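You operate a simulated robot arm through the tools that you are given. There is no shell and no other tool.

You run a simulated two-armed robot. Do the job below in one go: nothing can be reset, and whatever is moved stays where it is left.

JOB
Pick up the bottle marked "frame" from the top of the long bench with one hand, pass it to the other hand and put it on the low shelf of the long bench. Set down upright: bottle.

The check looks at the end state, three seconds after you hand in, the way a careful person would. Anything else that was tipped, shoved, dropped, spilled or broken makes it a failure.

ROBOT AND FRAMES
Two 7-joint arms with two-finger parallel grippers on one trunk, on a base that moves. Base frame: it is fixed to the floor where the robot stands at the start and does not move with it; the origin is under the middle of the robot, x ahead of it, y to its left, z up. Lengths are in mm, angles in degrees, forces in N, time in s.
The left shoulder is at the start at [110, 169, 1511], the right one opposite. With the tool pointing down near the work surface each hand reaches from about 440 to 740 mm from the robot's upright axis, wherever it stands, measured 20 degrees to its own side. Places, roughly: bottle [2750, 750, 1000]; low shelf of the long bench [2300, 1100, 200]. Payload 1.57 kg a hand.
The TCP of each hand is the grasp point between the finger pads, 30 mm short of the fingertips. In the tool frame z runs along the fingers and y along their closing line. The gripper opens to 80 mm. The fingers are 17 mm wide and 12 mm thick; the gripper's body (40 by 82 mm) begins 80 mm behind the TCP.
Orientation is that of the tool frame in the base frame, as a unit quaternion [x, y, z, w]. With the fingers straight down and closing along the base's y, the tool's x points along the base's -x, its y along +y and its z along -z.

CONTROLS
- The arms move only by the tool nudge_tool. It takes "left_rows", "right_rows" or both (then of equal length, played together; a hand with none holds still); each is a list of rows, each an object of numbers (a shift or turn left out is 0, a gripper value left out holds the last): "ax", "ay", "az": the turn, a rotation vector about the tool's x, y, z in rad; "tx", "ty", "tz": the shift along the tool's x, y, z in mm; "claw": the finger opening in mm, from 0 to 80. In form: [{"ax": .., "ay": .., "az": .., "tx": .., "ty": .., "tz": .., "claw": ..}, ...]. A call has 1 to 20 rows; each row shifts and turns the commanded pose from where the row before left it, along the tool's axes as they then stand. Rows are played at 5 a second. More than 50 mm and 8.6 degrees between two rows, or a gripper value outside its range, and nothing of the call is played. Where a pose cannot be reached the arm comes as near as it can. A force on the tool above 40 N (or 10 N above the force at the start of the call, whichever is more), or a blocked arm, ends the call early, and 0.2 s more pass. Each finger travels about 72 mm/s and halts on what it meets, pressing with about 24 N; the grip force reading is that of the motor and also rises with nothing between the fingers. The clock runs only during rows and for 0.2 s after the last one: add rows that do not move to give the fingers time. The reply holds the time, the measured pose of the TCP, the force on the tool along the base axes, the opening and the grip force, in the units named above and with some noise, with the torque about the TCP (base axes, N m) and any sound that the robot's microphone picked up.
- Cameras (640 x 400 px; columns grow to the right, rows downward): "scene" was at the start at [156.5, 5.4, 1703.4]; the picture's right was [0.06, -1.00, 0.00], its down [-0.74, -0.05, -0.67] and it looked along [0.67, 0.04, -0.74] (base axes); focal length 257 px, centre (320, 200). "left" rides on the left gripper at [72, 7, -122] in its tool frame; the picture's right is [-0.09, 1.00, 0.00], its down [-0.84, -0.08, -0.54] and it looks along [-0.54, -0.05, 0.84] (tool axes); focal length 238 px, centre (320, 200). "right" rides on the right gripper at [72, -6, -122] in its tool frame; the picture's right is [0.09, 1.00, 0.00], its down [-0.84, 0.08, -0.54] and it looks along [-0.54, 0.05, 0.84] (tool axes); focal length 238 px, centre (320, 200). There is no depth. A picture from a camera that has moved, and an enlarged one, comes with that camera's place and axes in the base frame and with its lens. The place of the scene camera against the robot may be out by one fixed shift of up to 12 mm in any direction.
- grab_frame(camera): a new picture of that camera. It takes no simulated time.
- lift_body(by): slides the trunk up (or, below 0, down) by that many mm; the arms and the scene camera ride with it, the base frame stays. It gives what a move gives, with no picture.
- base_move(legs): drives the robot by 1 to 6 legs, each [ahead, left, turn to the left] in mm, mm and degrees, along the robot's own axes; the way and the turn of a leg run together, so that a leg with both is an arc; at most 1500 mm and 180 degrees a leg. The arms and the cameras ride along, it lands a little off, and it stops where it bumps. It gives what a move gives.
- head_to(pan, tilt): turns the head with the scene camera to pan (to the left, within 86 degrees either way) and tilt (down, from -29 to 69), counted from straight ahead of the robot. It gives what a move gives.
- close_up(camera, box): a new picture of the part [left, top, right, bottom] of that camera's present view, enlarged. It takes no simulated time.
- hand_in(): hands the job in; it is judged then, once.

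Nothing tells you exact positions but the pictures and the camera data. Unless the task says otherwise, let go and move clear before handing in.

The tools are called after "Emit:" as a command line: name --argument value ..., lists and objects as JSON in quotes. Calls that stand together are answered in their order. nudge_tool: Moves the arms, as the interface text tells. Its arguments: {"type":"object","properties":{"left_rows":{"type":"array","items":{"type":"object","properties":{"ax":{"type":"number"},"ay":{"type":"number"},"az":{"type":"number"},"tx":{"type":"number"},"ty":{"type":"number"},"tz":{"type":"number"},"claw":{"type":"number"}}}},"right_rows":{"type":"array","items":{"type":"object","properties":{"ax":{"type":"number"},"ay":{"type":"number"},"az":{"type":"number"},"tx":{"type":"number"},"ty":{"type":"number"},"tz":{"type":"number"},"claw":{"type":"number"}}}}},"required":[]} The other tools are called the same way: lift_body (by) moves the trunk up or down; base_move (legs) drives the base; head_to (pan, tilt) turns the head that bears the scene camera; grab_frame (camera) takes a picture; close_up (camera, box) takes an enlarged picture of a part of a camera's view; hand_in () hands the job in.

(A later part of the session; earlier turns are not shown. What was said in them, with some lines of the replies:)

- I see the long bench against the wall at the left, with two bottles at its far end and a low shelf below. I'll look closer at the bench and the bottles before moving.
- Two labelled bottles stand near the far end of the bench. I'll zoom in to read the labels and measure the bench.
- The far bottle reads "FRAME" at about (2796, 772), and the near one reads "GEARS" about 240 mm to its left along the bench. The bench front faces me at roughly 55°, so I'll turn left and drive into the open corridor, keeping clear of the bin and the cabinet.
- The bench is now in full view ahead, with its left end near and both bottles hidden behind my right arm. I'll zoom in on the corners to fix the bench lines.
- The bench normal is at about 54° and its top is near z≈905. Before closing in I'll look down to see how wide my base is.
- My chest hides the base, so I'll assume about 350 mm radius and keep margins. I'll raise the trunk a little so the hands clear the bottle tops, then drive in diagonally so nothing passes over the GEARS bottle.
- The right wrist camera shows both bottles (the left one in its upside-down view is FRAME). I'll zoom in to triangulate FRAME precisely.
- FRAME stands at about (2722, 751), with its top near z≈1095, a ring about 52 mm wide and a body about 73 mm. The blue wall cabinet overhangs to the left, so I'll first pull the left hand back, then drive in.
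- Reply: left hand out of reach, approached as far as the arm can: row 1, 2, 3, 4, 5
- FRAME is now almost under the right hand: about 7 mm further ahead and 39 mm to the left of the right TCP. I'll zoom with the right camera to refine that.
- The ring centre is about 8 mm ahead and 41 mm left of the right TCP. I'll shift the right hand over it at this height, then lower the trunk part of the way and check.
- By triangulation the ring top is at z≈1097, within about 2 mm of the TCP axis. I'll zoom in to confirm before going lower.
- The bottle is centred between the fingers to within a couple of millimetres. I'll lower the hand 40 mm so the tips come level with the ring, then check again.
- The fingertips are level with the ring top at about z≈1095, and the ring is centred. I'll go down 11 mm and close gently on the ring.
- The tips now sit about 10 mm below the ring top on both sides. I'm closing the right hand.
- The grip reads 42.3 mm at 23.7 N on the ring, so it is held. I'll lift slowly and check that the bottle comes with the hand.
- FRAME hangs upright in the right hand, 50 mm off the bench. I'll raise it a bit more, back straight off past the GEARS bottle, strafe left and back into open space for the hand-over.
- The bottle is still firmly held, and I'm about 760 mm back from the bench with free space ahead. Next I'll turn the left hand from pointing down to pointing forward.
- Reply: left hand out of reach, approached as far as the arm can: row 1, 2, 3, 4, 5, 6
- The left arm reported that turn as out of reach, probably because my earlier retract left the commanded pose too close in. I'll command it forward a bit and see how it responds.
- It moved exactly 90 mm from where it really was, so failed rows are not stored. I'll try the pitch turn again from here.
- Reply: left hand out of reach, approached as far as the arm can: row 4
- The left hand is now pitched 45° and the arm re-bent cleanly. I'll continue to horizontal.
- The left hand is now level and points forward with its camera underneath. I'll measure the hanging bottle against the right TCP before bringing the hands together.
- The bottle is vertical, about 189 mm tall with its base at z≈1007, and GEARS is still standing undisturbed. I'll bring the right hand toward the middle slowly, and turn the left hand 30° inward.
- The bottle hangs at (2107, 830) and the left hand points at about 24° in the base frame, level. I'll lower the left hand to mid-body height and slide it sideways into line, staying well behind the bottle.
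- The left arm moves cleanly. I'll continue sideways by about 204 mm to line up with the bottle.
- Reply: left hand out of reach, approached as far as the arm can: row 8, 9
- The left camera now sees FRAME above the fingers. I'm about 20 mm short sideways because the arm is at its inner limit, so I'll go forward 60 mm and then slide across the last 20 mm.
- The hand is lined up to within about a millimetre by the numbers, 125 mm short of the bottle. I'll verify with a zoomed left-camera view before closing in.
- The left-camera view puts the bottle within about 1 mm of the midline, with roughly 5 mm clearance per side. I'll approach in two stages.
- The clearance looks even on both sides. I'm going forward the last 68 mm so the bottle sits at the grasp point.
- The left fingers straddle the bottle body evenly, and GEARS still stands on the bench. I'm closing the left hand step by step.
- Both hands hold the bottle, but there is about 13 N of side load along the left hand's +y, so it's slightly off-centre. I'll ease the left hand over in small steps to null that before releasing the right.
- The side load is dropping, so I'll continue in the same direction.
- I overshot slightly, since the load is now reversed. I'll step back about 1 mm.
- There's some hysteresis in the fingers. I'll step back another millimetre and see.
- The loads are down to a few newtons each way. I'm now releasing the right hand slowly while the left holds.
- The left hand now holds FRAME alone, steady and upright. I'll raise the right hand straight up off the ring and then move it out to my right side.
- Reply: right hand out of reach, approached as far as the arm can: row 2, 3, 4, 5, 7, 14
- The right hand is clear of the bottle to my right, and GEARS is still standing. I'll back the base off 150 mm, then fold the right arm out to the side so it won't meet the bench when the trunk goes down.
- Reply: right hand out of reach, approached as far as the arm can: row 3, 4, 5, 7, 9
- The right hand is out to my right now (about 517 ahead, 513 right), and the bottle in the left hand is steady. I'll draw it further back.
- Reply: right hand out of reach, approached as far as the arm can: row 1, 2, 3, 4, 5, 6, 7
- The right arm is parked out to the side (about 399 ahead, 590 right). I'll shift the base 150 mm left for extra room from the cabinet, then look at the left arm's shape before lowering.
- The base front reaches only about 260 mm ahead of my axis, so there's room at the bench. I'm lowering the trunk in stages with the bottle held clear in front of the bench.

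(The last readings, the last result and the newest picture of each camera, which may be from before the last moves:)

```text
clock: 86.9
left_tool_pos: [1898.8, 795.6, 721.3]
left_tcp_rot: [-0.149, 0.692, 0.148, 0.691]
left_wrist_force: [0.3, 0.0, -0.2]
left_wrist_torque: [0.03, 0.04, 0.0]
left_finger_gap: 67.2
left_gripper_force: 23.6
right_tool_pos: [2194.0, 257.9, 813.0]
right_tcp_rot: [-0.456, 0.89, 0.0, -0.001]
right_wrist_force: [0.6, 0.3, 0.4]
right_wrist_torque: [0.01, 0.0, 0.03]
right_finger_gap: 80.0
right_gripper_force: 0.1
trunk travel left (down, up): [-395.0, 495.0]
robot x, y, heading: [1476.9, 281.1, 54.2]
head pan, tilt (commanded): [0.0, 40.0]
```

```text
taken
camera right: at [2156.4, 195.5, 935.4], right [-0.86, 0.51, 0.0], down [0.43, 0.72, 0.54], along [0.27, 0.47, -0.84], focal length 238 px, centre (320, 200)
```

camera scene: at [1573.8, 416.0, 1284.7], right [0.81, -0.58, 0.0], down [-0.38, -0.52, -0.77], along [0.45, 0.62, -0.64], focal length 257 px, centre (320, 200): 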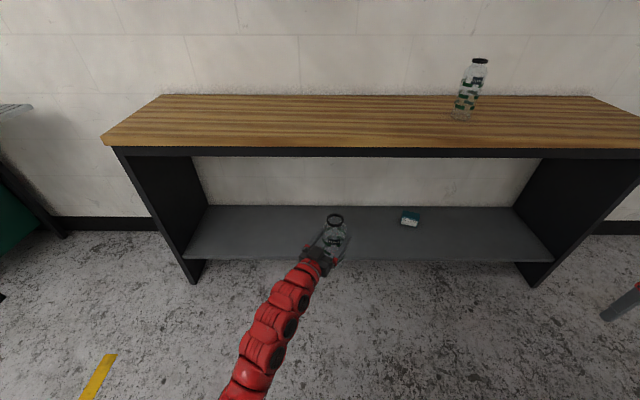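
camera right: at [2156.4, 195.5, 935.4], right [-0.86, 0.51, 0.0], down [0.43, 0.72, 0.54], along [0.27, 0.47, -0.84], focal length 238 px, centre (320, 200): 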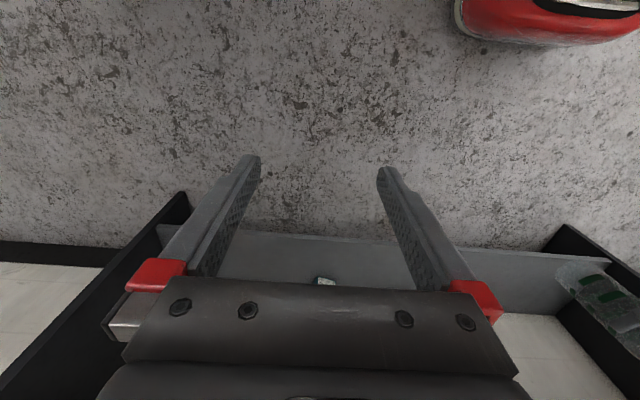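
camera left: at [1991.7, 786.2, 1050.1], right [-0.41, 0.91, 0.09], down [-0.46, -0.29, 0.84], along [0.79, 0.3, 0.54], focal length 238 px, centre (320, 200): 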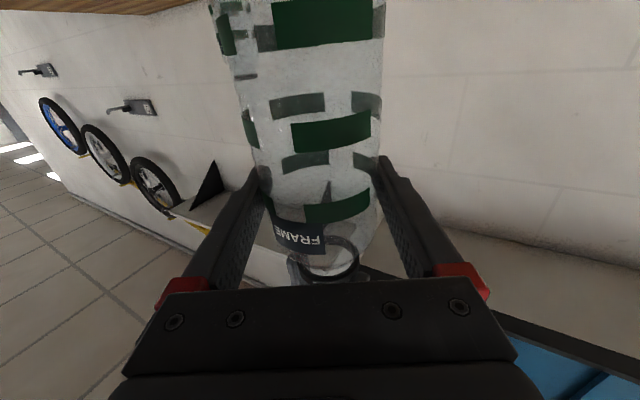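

I have a clear view of the whole bench now. I'll zoom in to get the shelf's front edge, height and depth.

Emit:
close_up --camera "scene" --box '[100, 80, 340, 290]'

Emit:
close_up --camera "scene" --box '[330, 130, 570, 295]'

```text
1.90 times, centred on (220, 185) of scene
camera zoom: at [1573.8, 416.0, 1284.7], right [0.81, -0.58, 0.0], down [-0.38, -0.52, -0.77], along [0.45, 0.62, -0.64], focal length 490 px, centre (510, 229)
```

zoom: 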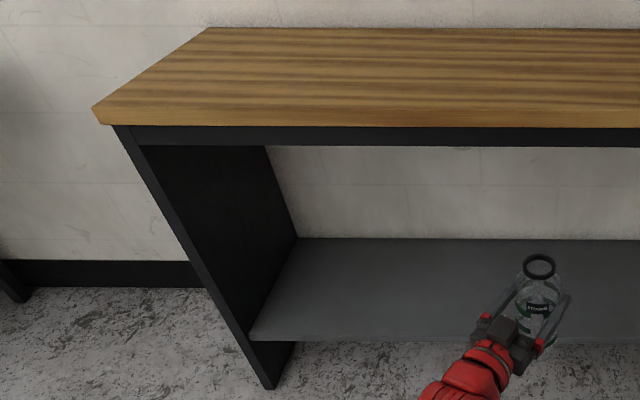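

```text
2.42 times, centred on (450, 212) of scene
camera zoom: at [1573.8, 416.0, 1284.7], right [0.81, -0.58, 0.0], down [-0.38, -0.52, -0.77], along [0.45, 0.62, -0.64], focal length 624 px, centre (5, 170)
```

zoom: 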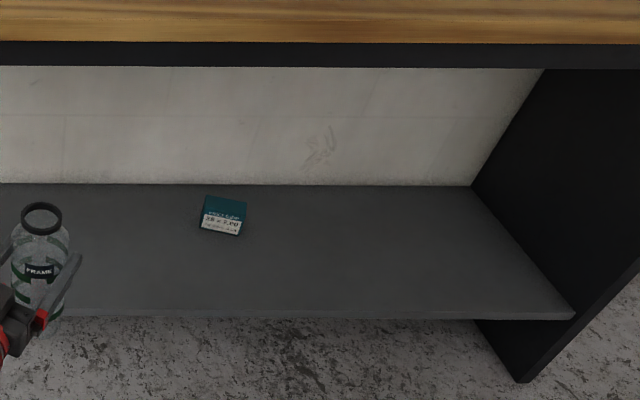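

The shelf front edge is about 958 mm ahead of my axis at z≈245, and the underside of the bench top rail is at z≈818. The bottle base sits about 114 mm below the left TCP, so I'll lower another 300 mm for now and re-check.

Emit:
lift_body --by -300

Emit:
head_to --pan 0 --tilt 25

Emit:
grab_frame --camera "scene"

Emit:
grab_frame --camera "right"

Emit:
grab_frame --camera "left"

```text
clock: 89.9
left_tool_pos: [1897.0, 794.7, 421.5]
left_tcp_rot: [-0.15, 0.692, 0.147, 0.691]
left_wrist_force: [0.2, 0.2, -0.5]
left_wrist_torque: [-0.01, -0.01, -0.02]
left_finger_gap: 67.3
left_gripper_force: 23.9
right_tool_pos: [2193.1, 257.9, 513.8]
right_tcp_rot: [-0.456, 0.89, 0.0, -0.001]
right_wrist_force: [0.1, -0.4, 0.0]
right_wrist_torque: [-0.03, -0.02, 0.01]
right_finger_gap: 80.0
right_gripper_force: 0.0
trunk travel left (down, up): [-95.0, 795.0]
robot x, y, heading: [1477.2, 279.7, 54.2]
head pan, tilt (commanded): [0.0, 40.0]
```

```text
clock: 90.7
left_tool_pos: [1897.3, 795.3, 421.5]
left_tcp_rot: [-0.148, 0.692, 0.147, 0.691]
left_wrist_force: [0.2, 0.3, -0.9]
left_wrist_torque: [0.02, 0.02, -0.03]
left_finger_gap: 67.4
left_gripper_force: 24.1
right_tool_pos: [2192.3, 257.8, 513.4]
right_tcp_rot: [-0.455, 0.89, 0.001, -0.002]
right_wrist_force: [-0.6, -0.1, 0.4]
right_wrist_torque: [-0.01, 0.0, -0.03]
right_finger_gap: 79.8
right_gripper_force: 0.0
trunk travel left (down, up): [-95.0, 795.0]
robot x, y, heading: [1480.2, 277.6, 54.0]
head pan, tilt (commanded): [0.0, 25.0]
```

```text
taken
camera scene: at [1578.0, 421.7, 1008.0], right [0.81, -0.58, 0.0], down [-0.25, -0.34, -0.91], along [0.53, 0.73, -0.42], focal length 257 px, centre (320, 200)
```

scene: 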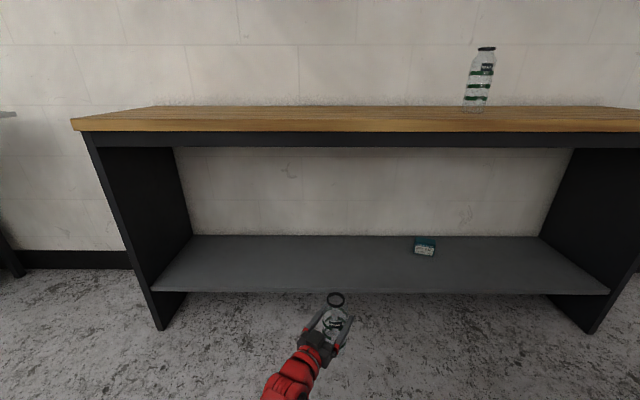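

```text
taken
camera right: at [2156.3, 195.4, 635.4], right [-0.86, 0.51, 0.0], down [0.43, 0.72, 0.54], along [0.27, 0.47, -0.84], focal length 238 px, centre (320, 200)
```

right: 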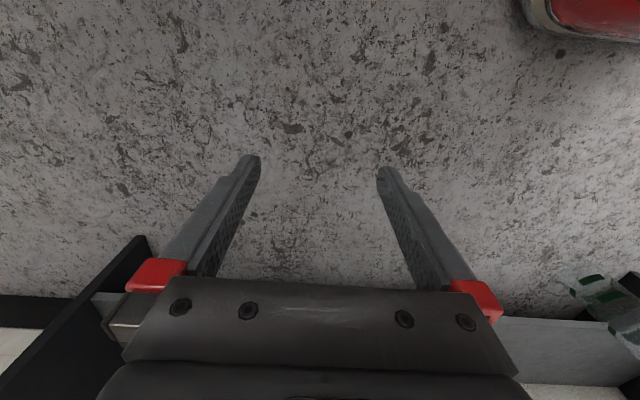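

```text
taken
camera left: at [1782.9, 751.8, 350.3], right [-0.41, 0.91, 0.09], down [-0.46, -0.29, 0.84], along [0.79, 0.3, 0.54], focal length 238 px, centre (320, 200)
```

left: 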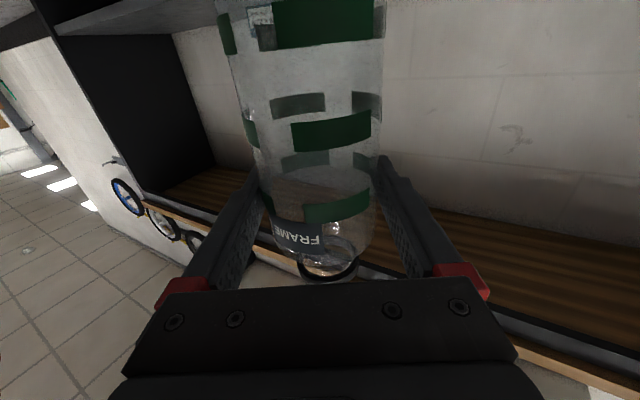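

The bottle is now just in front of the shelf, about 300 mm off the floor. I'll zoom to triangulate the shelf edge and height against the earlier view.

Emit:
close_up --camera "scene" --box '[60, 200, 340, 350]'

Emit:
close_up --camera "scene" --box '[340, 190, 630, 345]'

Emit:
close_up --camera "scene" --box '[270, 270, 390, 370]'

```text
2.29 times, centred on (200, 275) of scene
camera zoom: at [1578.0, 421.7, 1008.0], right [0.81, -0.58, 0.0], down [-0.25, -0.34, -0.91], along [0.53, 0.73, -0.42], focal length 588 px, centre (594, 29)
```

zoom: 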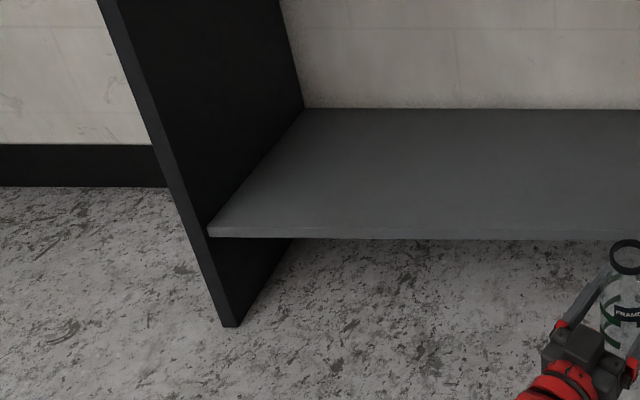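

```text
2.21 times, centred on (485, 268) of scene
camera zoom: at [1578.0, 421.7, 1008.0], right [0.81, -0.58, 0.0], down [-0.25, -0.34, -0.91], along [0.53, 0.73, -0.42], focal length 568 px, centre (-44, 51)
```

zoom: 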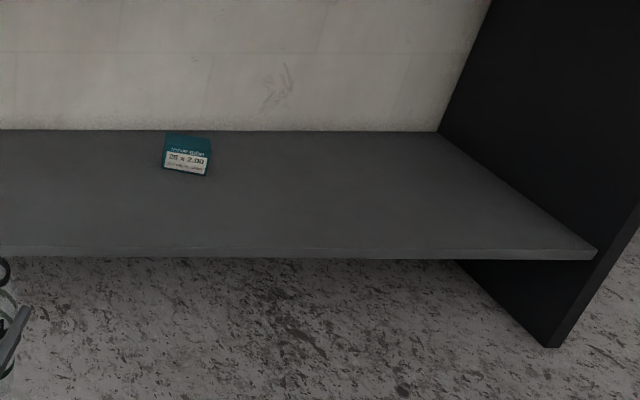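

```text
4.00 times, centred on (330, 320) of scene
camera zoom: at [1578.0, 421.7, 1008.0], right [0.81, -0.58, 0.0], down [-0.25, -0.34, -0.91], along [0.53, 0.73, -0.42], focal length 1029 px, centre (280, -280)
```

zoom: 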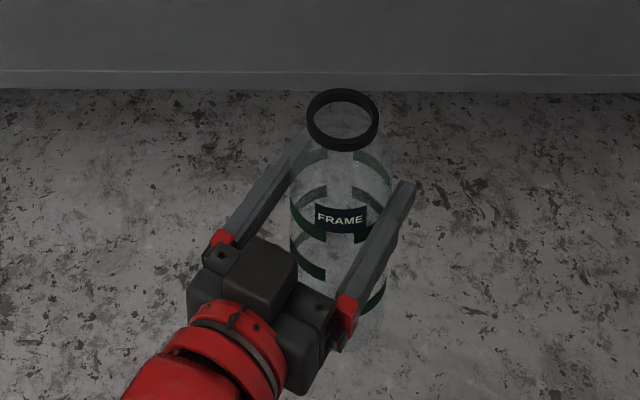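

The shelf top comes out at z≈255 with its front edge about 957 mm ahead, and the bottle base is at z≈307. I'll drive forward 240 mm first so the bottle is just in front of the edge, then look.

Emit:
base_move --legs '[[240, 0, 0]]'

Emit:
grab_frame --camera "scene"

Emit:
close_up --camera "scene" --box '[250, 220, 410, 370]'

Emit:
grab_frame --camera "right"

```text
clock: 92.4
left_tool_pos: [2034.9, 987.1, 421.2]
left_tcp_rot: [-0.149, 0.692, 0.147, 0.691]
left_wrist_force: [0.1, 0.0, -0.6]
left_wrist_torque: [0.0, 0.02, 0.02]
left_finger_gap: 67.1
left_gripper_force: 23.6
right_tool_pos: [2331.0, 450.2, 512.9]
right_tcp_rot: [-0.457, 0.89, 0.001, -0.001]
right_wrist_force: [0.6, 0.6, -0.2]
right_wrist_torque: [0.01, 0.02, 0.02]
right_finger_gap: 80.1
right_gripper_force: 0.0
trunk travel left (down, up): [-95.0, 795.0]
robot x, y, heading: [1620.9, 473.7, 54.1]
head pan, tilt (commanded): [0.0, 25.0]
```

```text
taken
camera scene: at [1715.6, 613.2, 1008.0], right [0.81, -0.58, 0.0], down [-0.25, -0.34, -0.91], along [0.53, 0.74, -0.42], focal length 257 px, centre (320, 200)
```

scene: 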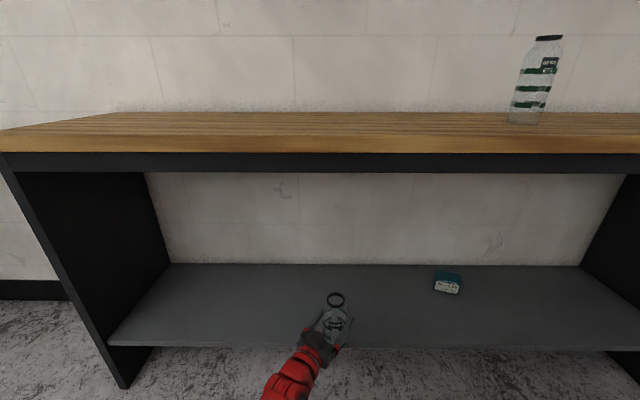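

```text
2.67 times, centred on (330, 295) of scene
camera zoom: at [1715.6, 613.2, 1008.0], right [0.81, -0.58, 0.0], down [-0.25, -0.34, -0.91], along [0.53, 0.74, -0.42], focal length 686 px, centre (293, -53)
```

zoom: 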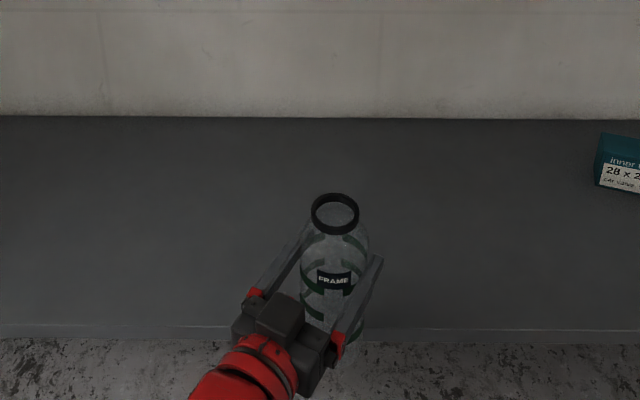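

```text
taken
camera right: at [2294.2, 387.6, 635.4], right [-0.86, 0.51, 0.0], down [0.43, 0.72, 0.54], along [0.27, 0.47, -0.84], focal length 238 px, centre (320, 200)
```

right: 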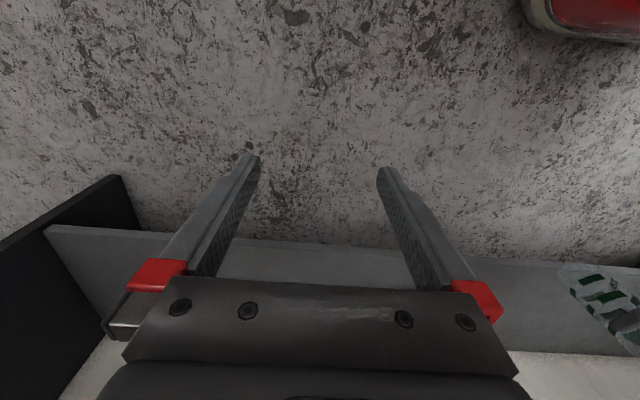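

From three views the shelf top is about z≈256 with its edge about 716 mm ahead, so the bottle base has ~50 mm clearance. I'll drive forward 180 mm to bring the bottle about 130 mm in from the edge.

Emit:
base_move --legs '[[180, 0, 0]]'

Emit:
head_to --pan 0 --tilt 35

Emit:
grab_frame --camera "scene"

Emit:
close_up --camera "scene" --box '[250, 190, 410, 340]'

Emit:
grab_frame --camera "right"

```text
clock: 93.9
left_tool_pos: [2139.0, 1132.5, 421.2]
left_tcp_rot: [-0.15, 0.692, 0.148, 0.691]
left_wrist_force: [0.4, 0.1, -0.3]
left_wrist_torque: [-0.01, -0.02, 0.02]
left_finger_gap: 67.4
left_gripper_force: 24.4
right_tool_pos: [2434.5, 595.4, 512.9]
right_tcp_rot: [-0.456, 0.89, 0.0, 0.0]
right_wrist_force: [-1.5, 0.9, -0.6]
right_wrist_torque: [0.01, 0.01, 0.01]
right_finger_gap: 79.9
right_gripper_force: 0.0
trunk travel left (down, up): [-95.0, 795.0]
robot x, y, heading: [1721.1, 617.4, 54.2]
head pan, tilt (commanded): [0.0, 25.0]
```

```text
clock: 94.7
left_tool_pos: [2138.4, 1132.0, 422.6]
left_tcp_rot: [-0.15, 0.692, 0.147, 0.691]
left_wrist_force: [-0.2, -1.1, -1.0]
left_wrist_torque: [-0.02, 0.0, 0.02]
left_finger_gap: 67.5
left_gripper_force: 23.8
right_tool_pos: [2435.0, 595.2, 512.4]
right_tcp_rot: [-0.457, 0.89, 0.001, -0.002]
right_wrist_force: [1.4, -0.2, 0.2]
right_wrist_torque: [-0.02, -0.01, -0.03]
right_finger_gap: 79.7
right_gripper_force: 0.1
trunk travel left (down, up): [-95.0, 795.0]
robot x, y, heading: [1720.8, 614.8, 54.3]
head pan, tilt (commanded): [0.0, 35.0]
```

```text
taken
camera scene: at [1817.2, 754.6, 992.3], right [0.81, -0.58, 0.0], down [-0.33, -0.47, -0.82], along [0.48, 0.67, -0.57], focal length 257 px, centre (320, 200)
```

scene: 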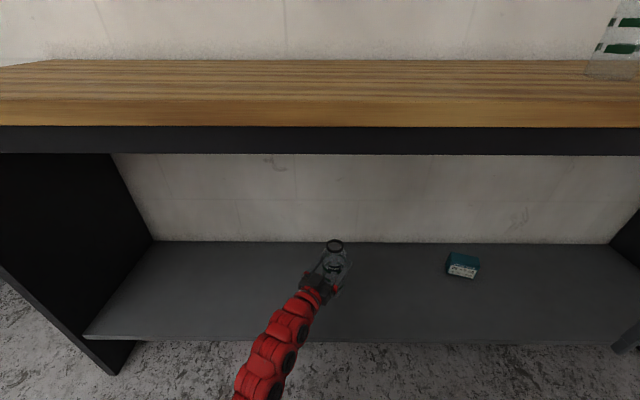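

```text
2.67 times, centred on (330, 265) of scene
camera zoom: at [1817.2, 754.6, 992.3], right [0.81, -0.58, 0.0], down [-0.33, -0.47, -0.82], along [0.48, 0.67, -0.57], focal length 686 px, centre (293, 27)
```

zoom: 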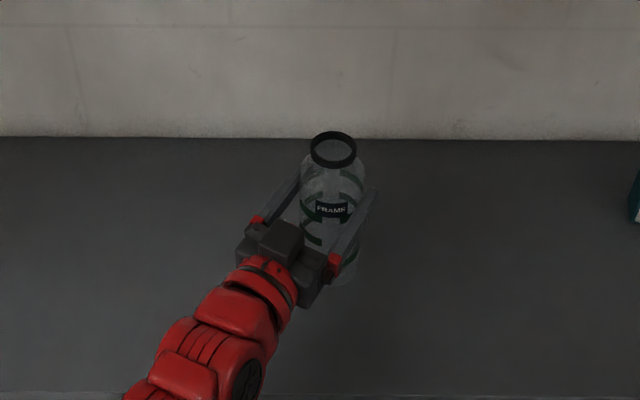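

```text
taken
camera right: at [2398.1, 532.2, 635.4], right [-0.86, 0.51, 0.0], down [0.43, 0.72, 0.54], along [0.27, 0.47, -0.84], focal length 238 px, centre (320, 200)
```

right: 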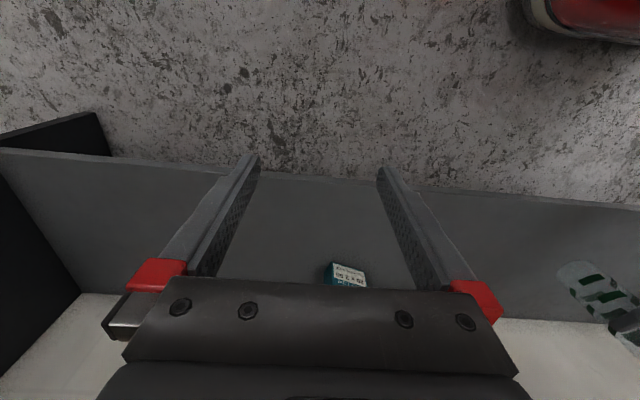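

The bottle is about 126 mm in from the shelf edge, with its base around 45–50 mm above the shelf and clear of the box. I'll lower it in steps, watching the force.

Emit:
nudge_tool --left_rows '[{"tx": 8}, {"tx": 10}, {"tx": 10}, {"tx": 6}, {}, {}]'

Emit:
close_up --camera "scene" --box '[290, 220, 380, 310]'

Emit:
grab_frame --camera "left"

```text
clock: 96.1
left_tool_pos: [2139.3, 1132.5, 387.5]
left_tcp_rot: [-0.15, 0.692, 0.148, 0.691]
left_wrist_force: [0.7, 0.6, -0.7]
left_wrist_torque: [-0.04, 0.01, 0.03]
left_finger_gap: 67.2
left_gripper_force: 24.0
right_tool_pos: [2435.3, 593.9, 512.5]
right_tcp_rot: [-0.457, 0.89, 0.0, -0.001]
right_wrist_force: [-0.3, 0.3, -1.1]
right_wrist_torque: [0.02, -0.02, 0.05]
right_finger_gap: 79.9
right_gripper_force: 0.2
trunk travel left (down, up): [-95.0, 795.0]
robot x, y, heading: [1718.7, 617.9, 54.2]
head pan, tilt (commanded): [0.0, 35.0]
```

```text
4.44 times, centred on (335, 265) of scene
camera zoom: at [1817.2, 754.5, 992.3], right [0.81, -0.58, 0.0], down [-0.34, -0.47, -0.82], along [0.48, 0.67, -0.57], focal length 1144 px, centre (253, -89)
```

zoom: 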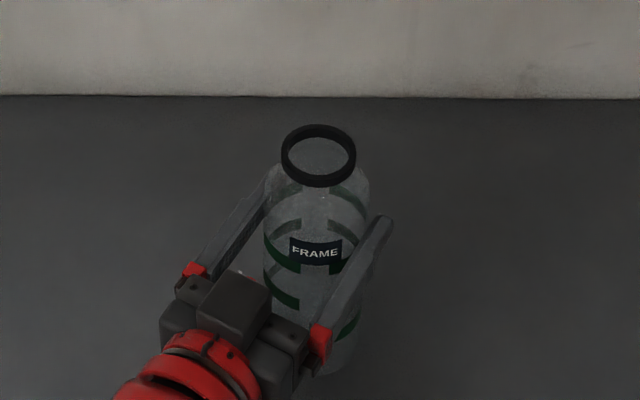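

```text
taken
camera left: at [2023.8, 1087.5, 316.2], right [-0.41, 0.91, 0.09], down [-0.46, -0.29, 0.84], along [0.79, 0.3, 0.54], focal length 238 px, centre (320, 200)
```

left: 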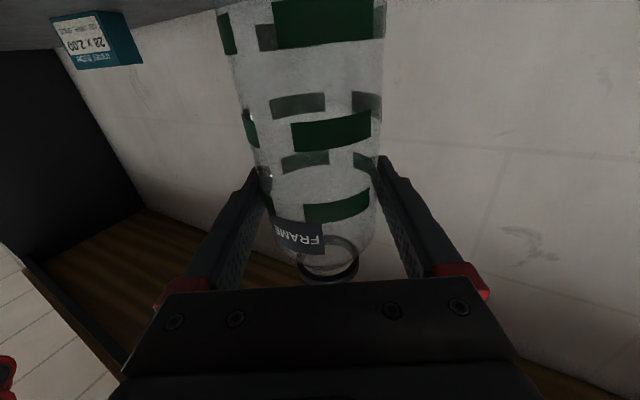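

No contact yet, with the base about 12–17 mm above the shelf. I'll go down in smaller steps.

Emit:
nudge_tool --left_rows '[{"tx": 2}, {"tx": 2}, {"tx": 2}, {}]'

Emit:
nudge_tool --left_rows '[{"tx": 1.5}, {"tx": 1.5}, {}]'

```text
clock: 97.1
left_tool_pos: [2138.3, 1132.8, 380.9]
left_tcp_rot: [-0.151, 0.692, 0.149, 0.691]
left_wrist_force: [0.5, -0.5, -0.7]
left_wrist_torque: [0.03, 0.05, 0.0]
left_finger_gap: 67.4
left_gripper_force: 24.1
right_tool_pos: [2435.3, 594.4, 513.2]
right_tcp_rot: [-0.456, 0.89, 0.001, -0.001]
right_wrist_force: [0.1, -0.4, -1.0]
right_wrist_torque: [0.03, 0.07, 0.01]
right_finger_gap: 80.0
right_gripper_force: 0.1
trunk travel left (down, up): [-95.0, 795.0]
robot x, y, heading: [1720.1, 618.1, 54.4]
head pan, tilt (commanded): [0.0, 35.0]
```

```text
clock: 97.9
left_tool_pos: [2139.1, 1132.0, 378.1]
left_tcp_rot: [-0.149, 0.692, 0.147, 0.691]
left_wrist_force: [0.5, 0.0, -0.7]
left_wrist_torque: [-0.03, 0.0, 0.0]
left_finger_gap: 67.1
left_gripper_force: 23.7
right_tool_pos: [2435.7, 594.6, 512.9]
right_tcp_rot: [-0.457, 0.89, 0.0, -0.001]
right_wrist_force: [0.5, 0.0, -0.7]
right_wrist_torque: [0.02, 0.0, 0.02]
right_finger_gap: 80.0
right_gripper_force: 0.1
trunk travel left (down, up): [-95.0, 795.0]
robot x, y, heading: [1719.6, 615.5, 54.3]
head pan, tilt (commanded): [0.0, 35.0]
```

Still no contact at TCP z≈378. I'll continue down in small steps.

Emit:
nudge_tool --left_rows '[{"tx": 1.5}, {"tx": 1.5}, {}]'

Emit:
nudge_tool --left_rows '[{"tx": 1.5}, {}]'

Emit:
nudge_tool --left_rows '[{"tx": 1.5}, {}]'

```text
clock: 98.7
left_tool_pos: [2138.4, 1132.4, 375.3]
left_tcp_rot: [-0.15, 0.692, 0.148, 0.691]
left_wrist_force: [-0.3, 0.2, -0.5]
left_wrist_torque: [-0.02, -0.03, 0.04]
left_finger_gap: 67.4
left_gripper_force: 24.2
right_tool_pos: [2435.7, 595.0, 513.3]
right_tcp_rot: [-0.457, 0.889, 0.0, -0.001]
right_wrist_force: [1.0, -0.1, -0.9]
right_wrist_torque: [0.03, 0.01, 0.0]
right_finger_gap: 79.8
right_gripper_force: 0.1
trunk travel left (down, up): [-95.0, 795.0]
robot x, y, heading: [1720.0, 616.9, 54.5]
head pan, tilt (commanded): [0.0, 35.0]
```

```text
clock: 99.3
left_tool_pos: [2138.5, 1132.4, 373.9]
left_tcp_rot: [-0.15, 0.692, 0.147, 0.691]
left_wrist_force: [-0.2, 0.3, 0.0]
left_wrist_torque: [0.03, -0.01, -0.02]
left_finger_gap: 67.3
left_gripper_force: 23.9
right_tool_pos: [2435.5, 593.8, 513.2]
right_tcp_rot: [-0.456, 0.89, 0.0, -0.001]
right_wrist_force: [-0.5, -0.5, 0.3]
right_wrist_torque: [-0.02, 0.03, 0.0]
right_finger_gap: 79.7
right_gripper_force: 0.1
trunk travel left (down, up): [-95.0, 795.0]
robot x, y, heading: [1720.4, 614.6, 54.3]
head pan, tilt (commanded): [0.0, 35.0]
```

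```text
clock: 99.9
left_tool_pos: [2138.9, 1132.2, 372.0]
left_tcp_rot: [-0.15, 0.692, 0.148, 0.691]
left_wrist_force: [-0.8, 0.5, -0.6]
left_wrist_torque: [0.02, -0.01, -0.01]
left_finger_gap: 67.6
left_gripper_force: 23.7
right_tool_pos: [2434.5, 595.3, 512.8]
right_tcp_rot: [-0.457, 0.89, 0.0, -0.001]
right_wrist_force: [0.3, 0.3, 0.2]
right_wrist_torque: [0.0, -0.01, 0.01]
right_finger_gap: 80.0
right_gripper_force: 0.0
trunk travel left (down, up): [-95.0, 795.0]
robot x, y, heading: [1719.4, 618.5, 54.6]
head pan, tilt (commanded): [0.0, 35.0]
```

Still free at z≈372, with the estimated base at about 257. I'll keep stepping down while looking at the picture.

Emit:
nudge_tool --left_rows '[{"tx": 1.5}, {}]'

Emit:
nudge_tool --left_rows '[{"tx": 1.5}, {}]'

Emit:
nudge_tool --left_rows '[{"tx": 1.5}, {}]'

Emit:
close_up --camera "scene" --box '[270, 210, 430, 350]'

```text
clock: 100.5
left_tool_pos: [2139.9, 1132.1, 370.2]
left_tcp_rot: [-0.15, 0.691, 0.149, 0.691]
left_wrist_force: [-0.2, 0.0, -0.4]
left_wrist_torque: [0.01, -0.04, 0.01]
left_finger_gap: 67.3
left_gripper_force: 24.1
right_tool_pos: [2436.0, 595.0, 513.4]
right_tcp_rot: [-0.456, 0.89, 0.0, -0.001]
right_wrist_force: [0.1, -0.1, 0.8]
right_wrist_torque: [0.0, -0.02, 0.0]
right_finger_gap: 80.1
right_gripper_force: 0.1
trunk travel left (down, up): [-95.0, 795.0]
robot x, y, heading: [1719.2, 617.7, 54.5]
head pan, tilt (commanded): [0.0, 35.0]
```

```text
clock: 101.1
left_tool_pos: [2139.1, 1132.0, 370.2]
left_tcp_rot: [-0.151, 0.692, 0.148, 0.691]
left_wrist_force: [0.9, -0.1, -0.8]
left_wrist_torque: [0.0, -0.02, 0.01]
left_finger_gap: 67.5
left_gripper_force: 24.2
right_tool_pos: [2435.0, 596.1, 513.5]
right_tcp_rot: [-0.457, 0.89, -0.001, -0.002]
right_wrist_force: [-0.2, 0.0, 0.1]
right_wrist_torque: [0.0, 0.01, -0.03]
right_finger_gap: 79.9
right_gripper_force: 0.1
trunk travel left (down, up): [-95.0, 795.0]
robot x, y, heading: [1722.5, 619.5, 54.4]
head pan, tilt (commanded): [0.0, 35.0]
```

```text
clock: 101.7
left_tool_pos: [2139.1, 1131.8, 367.9]
left_tcp_rot: [-0.151, 0.691, 0.147, 0.691]
left_wrist_force: [0.9, -0.3, 1.9]
left_wrist_torque: [0.11, 0.03, 0.01]
left_finger_gap: 67.4
left_gripper_force: 24.2
right_tool_pos: [2435.3, 594.3, 513.5]
right_tcp_rot: [-0.457, 0.89, 0.001, -0.002]
right_wrist_force: [0.4, -0.7, 0.6]
right_wrist_torque: [-0.04, 0.01, 0.02]
right_finger_gap: 79.8
right_gripper_force: 0.1
trunk travel left (down, up): [-95.0, 795.0]
robot x, y, heading: [1725.5, 614.7, 54.1]
head pan, tilt (commanded): [0.0, 35.0]
```

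```text
2.86 times, centred on (350, 280) of scene
camera zoom: at [1817.1, 754.4, 992.4], right [0.81, -0.58, 0.0], down [-0.33, -0.47, -0.82], along [0.48, 0.67, -0.57], focal length 735 px, centre (234, -29)
```

zoom: 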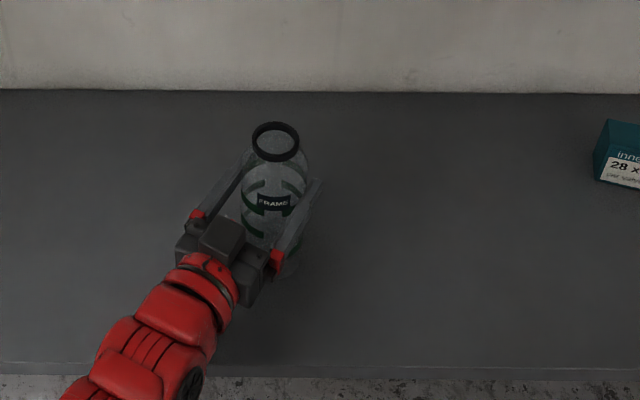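

The force is starting to rise (+1.9 N), which suggests first contact. I'll take one or two more very small steps to confirm.

Emit:
nudge_tool --left_rows '[{"tx": 0.7}, {}]'

Emit:
nudge_tool --left_rows '[{"tx": 0.5}, {}]'

```text
clock: 102.3
left_tool_pos: [2139.6, 1132.2, 367.8]
left_tcp_rot: [-0.149, 0.691, 0.149, 0.692]
left_wrist_force: [-0.2, 2.4, 7.9]
left_wrist_torque: [0.18, 0.2, -0.08]
left_finger_gap: 66.9
left_gripper_force: 23.8
right_tool_pos: [2434.5, 593.6, 513.6]
right_tcp_rot: [-0.456, 0.89, 0.0, -0.002]
right_wrist_force: [-0.2, -0.1, -0.2]
right_wrist_torque: [0.03, 0.0, -0.03]
right_finger_gap: 80.2
right_gripper_force: 0.1
trunk travel left (down, up): [-95.0, 795.0]
robot x, y, heading: [1719.5, 618.0, 54.3]
head pan, tilt (commanded): [0.0, 35.0]
```

```text
clock: 102.9
left_tool_pos: [2139.8, 1131.9, 369.1]
left_tcp_rot: [-0.148, 0.691, 0.147, 0.692]
left_wrist_force: [1.2, 1.3, 8.7]
left_wrist_torque: [0.2, 0.09, -0.02]
left_finger_gap: 67.3
left_gripper_force: 24.3
right_tool_pos: [2435.0, 594.3, 513.4]
right_tcp_rot: [-0.456, 0.89, 0.001, -0.001]
right_wrist_force: [-1.2, -0.4, 0.5]
right_wrist_torque: [0.0, -0.01, 0.01]
right_finger_gap: 80.1
right_gripper_force: 0.1
trunk travel left (down, up): [-95.0, 795.0]
robot x, y, heading: [1723.7, 618.1, 54.1]
head pan, tilt (commanded): [0.0, 35.0]
```

The base is firmly on the shelf (+8.7 N). I'll ease off half a millimetre and open the left hand gently.

Emit:
nudge_tool --left_rows '[{"tx": -0.6}, {}, {"claw": 67}, {"claw": 68}, {"claw": 69}, {"claw": 70}, {"claw": 72}, {"claw": 74}, {"claw": 76}, {"claw": 78}, {"claw": 80}, {}, {}]'

Emit:
close_up --camera "scene" --box '[270, 210, 430, 350]'

Emit:
grab_frame --camera "left"

```text
clock: 105.7
left_tool_pos: [2138.1, 1133.0, 368.3]
left_tcp_rot: [-0.15, 0.692, 0.147, 0.691]
left_wrist_force: [-0.6, 0.0, -0.9]
left_wrist_torque: [-0.03, 0.03, -0.02]
left_finger_gap: 79.8
left_gripper_force: 0.1
right_tool_pos: [2434.5, 594.7, 512.3]
right_tcp_rot: [-0.455, 0.89, 0.0, -0.001]
right_wrist_force: [-0.3, 0.9, 0.8]
right_wrist_torque: [-0.01, 0.02, 0.01]
right_finger_gap: 80.2
right_gripper_force: 0.1
trunk travel left (down, up): [-95.0, 795.0]
robot x, y, heading: [1720.1, 618.0, 54.4]
head pan, tilt (commanded): [0.0, 35.0]
```

```text
2.86 times, centred on (350, 280) of scene
camera zoom: at [1817.2, 754.5, 992.3], right [0.81, -0.58, 0.0], down [-0.33, -0.47, -0.82], along [0.48, 0.67, -0.57], focal length 735 px, centre (234, -29)
```

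zoom: 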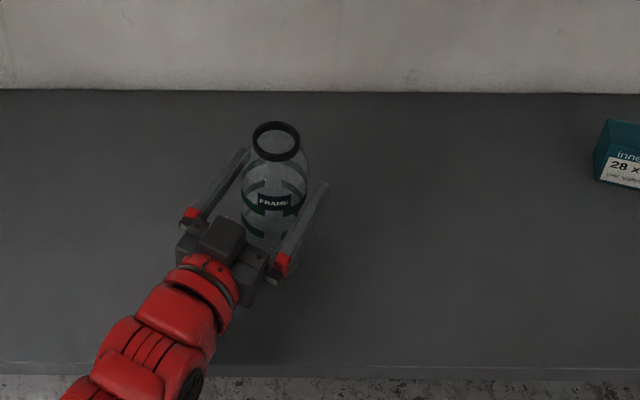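

```text
taken
camera left: at [2024.4, 1087.9, 296.3], right [-0.41, 0.91, 0.09], down [-0.46, -0.29, 0.84], along [0.79, 0.3, 0.54], focal length 238 px, centre (320, 200)
```

left: 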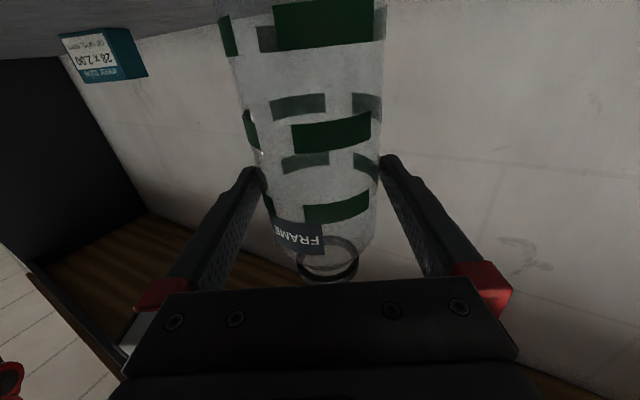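

The hand is open and FRAME stands on the shelf, centred between the fingers. I'll back the left hand straight out along its own axis.

Emit:
nudge_tool --left_rows '[{"tz": -5}, {"tz": -8}, {"tz": -8}, {"tz": -8}, {"tz": -8}, {"tz": -8}, {"tz": -10}, {"tz": -10}, {"tz": -10}, {"tz": -10}, {"tz": -10}, {}]'

Emit:
close_up --camera "scene" --box '[250, 210, 410, 350]'

Emit:
grab_frame --camera "left"

```text
clock: 108.3
left_tool_pos: [2051.0, 1093.0, 367.1]
left_tcp_rot: [-0.149, 0.692, 0.147, 0.691]
left_wrist_force: [-0.4, 0.4, -0.2]
left_wrist_torque: [-0.02, -0.01, 0.0]
left_finger_gap: 80.2
left_gripper_force: 0.2
right_tool_pos: [2434.5, 595.0, 513.5]
right_tcp_rot: [-0.456, 0.89, 0.001, -0.001]
right_wrist_force: [0.8, 0.0, -0.2]
right_wrist_torque: [0.04, 0.0, 0.02]
right_finger_gap: 79.8
right_gripper_force: 0.0
trunk travel left (down, up): [-95.0, 795.0]
robot x, y, heading: [1722.4, 620.0, 54.3]
head pan, tilt (commanded): [0.0, 35.0]
```

```text
2.86 times, centred on (330, 280) of scene
camera zoom: at [1817.1, 754.5, 992.3], right [0.81, -0.58, 0.0], down [-0.33, -0.47, -0.82], along [0.48, 0.67, -0.57], focal length 735 px, centre (291, -29)
```

zoom: 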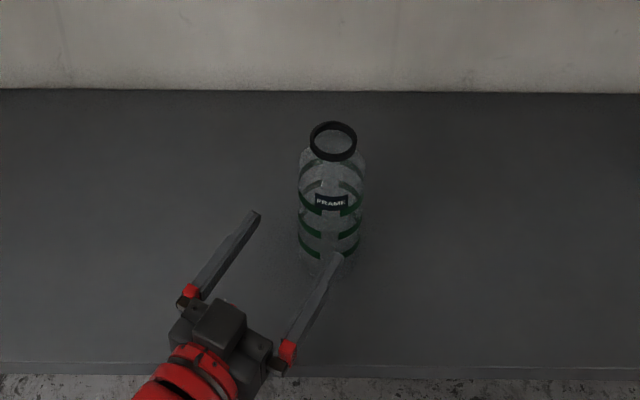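

```text
taken
camera left: at [1937.4, 1049.2, 295.9], right [-0.41, 0.91, 0.09], down [-0.46, -0.29, 0.84], along [0.79, 0.3, 0.54], focal length 238 px, centre (320, 200)
```

left: 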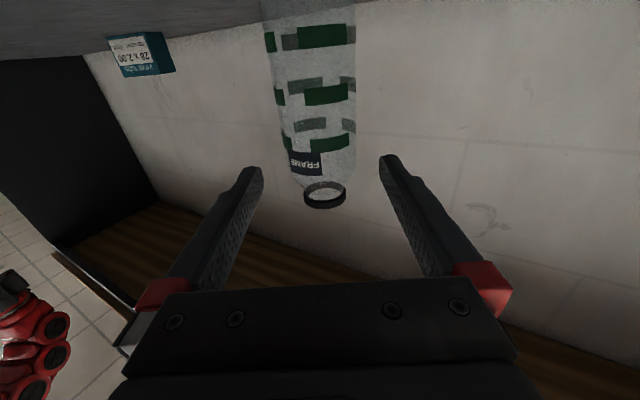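

FRAME stands free and upright with the fingers clear of it. I'll back the base away from the bench and inspect the result.

Emit:
base_move --legs '[[-300, 0, 0]]'

Emit:
head_to --pan -10 --tilt 20

Emit:
grab_frame --camera "scene"

Emit:
close_up --camera "scene" --box '[240, 190, 480, 340]'

```text
clock: 110.3
left_tool_pos: [1876.4, 854.5, 367.0]
left_tcp_rot: [-0.153, 0.691, 0.151, 0.69]
left_wrist_force: [0.4, -0.4, -0.1]
left_wrist_torque: [-0.01, -0.01, 0.0]
left_finger_gap: 79.8
left_gripper_force: 0.0
right_tool_pos: [2262.0, 358.0, 512.4]
right_tcp_rot: [-0.46, 0.888, 0.001, -0.001]
right_wrist_force: [0.6, 0.7, 0.1]
right_wrist_torque: [-0.01, -0.04, 0.0]
right_finger_gap: 80.0
right_gripper_force: 0.0
trunk travel left (down, up): [-95.0, 795.0]
robot x, y, heading: [1551.1, 373.4, 54.7]
head pan, tilt (commanded): [0.0, 35.0]
```

```text
clock: 111.1
left_tool_pos: [1876.7, 854.1, 368.9]
left_tcp_rot: [-0.152, 0.691, 0.151, 0.691]
left_wrist_force: [-0.1, 0.4, 0.5]
left_wrist_torque: [0.02, 0.01, -0.01]
left_finger_gap: 80.1
left_gripper_force: 0.0
right_tool_pos: [2262.5, 357.3, 512.4]
right_tcp_rot: [-0.459, 0.888, 0.001, -0.001]
right_wrist_force: [0.3, -0.5, 0.0]
right_wrist_torque: [-0.01, -0.02, 0.0]
right_finger_gap: 80.0
right_gripper_force: 0.0
trunk travel left (down, up): [-95.0, 795.0]
robot x, y, heading: [1549.6, 378.3, 54.6]
head pan, tilt (commanded): [-10.0, 20.0]
```

```text
taken
camera scene: at [1658.9, 507.1, 1016.1], right [0.7, -0.71, 0.0], down [-0.24, -0.24, -0.94], along [0.67, 0.66, -0.34], focal length 257 px, centre (320, 200)
```

scene: 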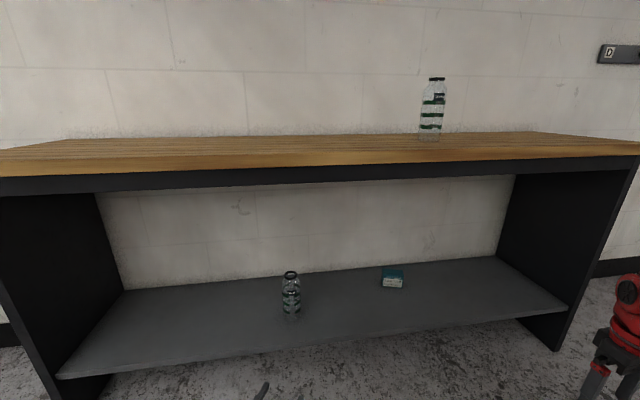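

```text
2.67 times, centred on (360, 265) of scene
camera zoom: at [1658.9, 507.1, 1016.1], right [0.7, -0.71, 0.0], down [-0.24, -0.24, -0.94], along [0.67, 0.66, -0.34], focal length 686 px, centre (213, 27)
```

zoom: 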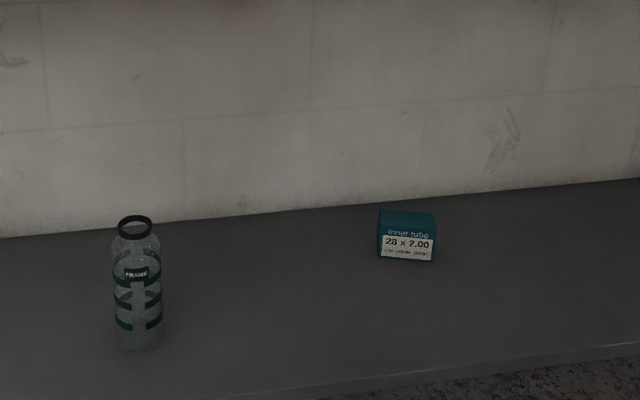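

FRAME stands upright on the low shelf, GEARS is still upright on the bench top, and the inner-tube box hasn't moved. Both hands are empty and clear, so I'm handing in.

Emit:
hand_in

```text
The job is handed in.
```

The "frame" bottle is standing upright on the low shelf of the long bench, about 125 mm in from the front edge. The job is handed in; no verdict has come back yet.

- **Pick-up:** the right hand took the bottle off the bench top by its ring.
- **Hand-over:** the left hand gripped the body in open space in front of the bench, and then the right hand let go.
- **Set-down:** the left hand lowered the bottle until the force reading showed it resting on the shelf, then opened and backed out.

In the last picture the "gears" bottle was still upright on the bench top and the inner-tube box on the shelf looked undisturbed. Both hands are empty and clear of the bench.
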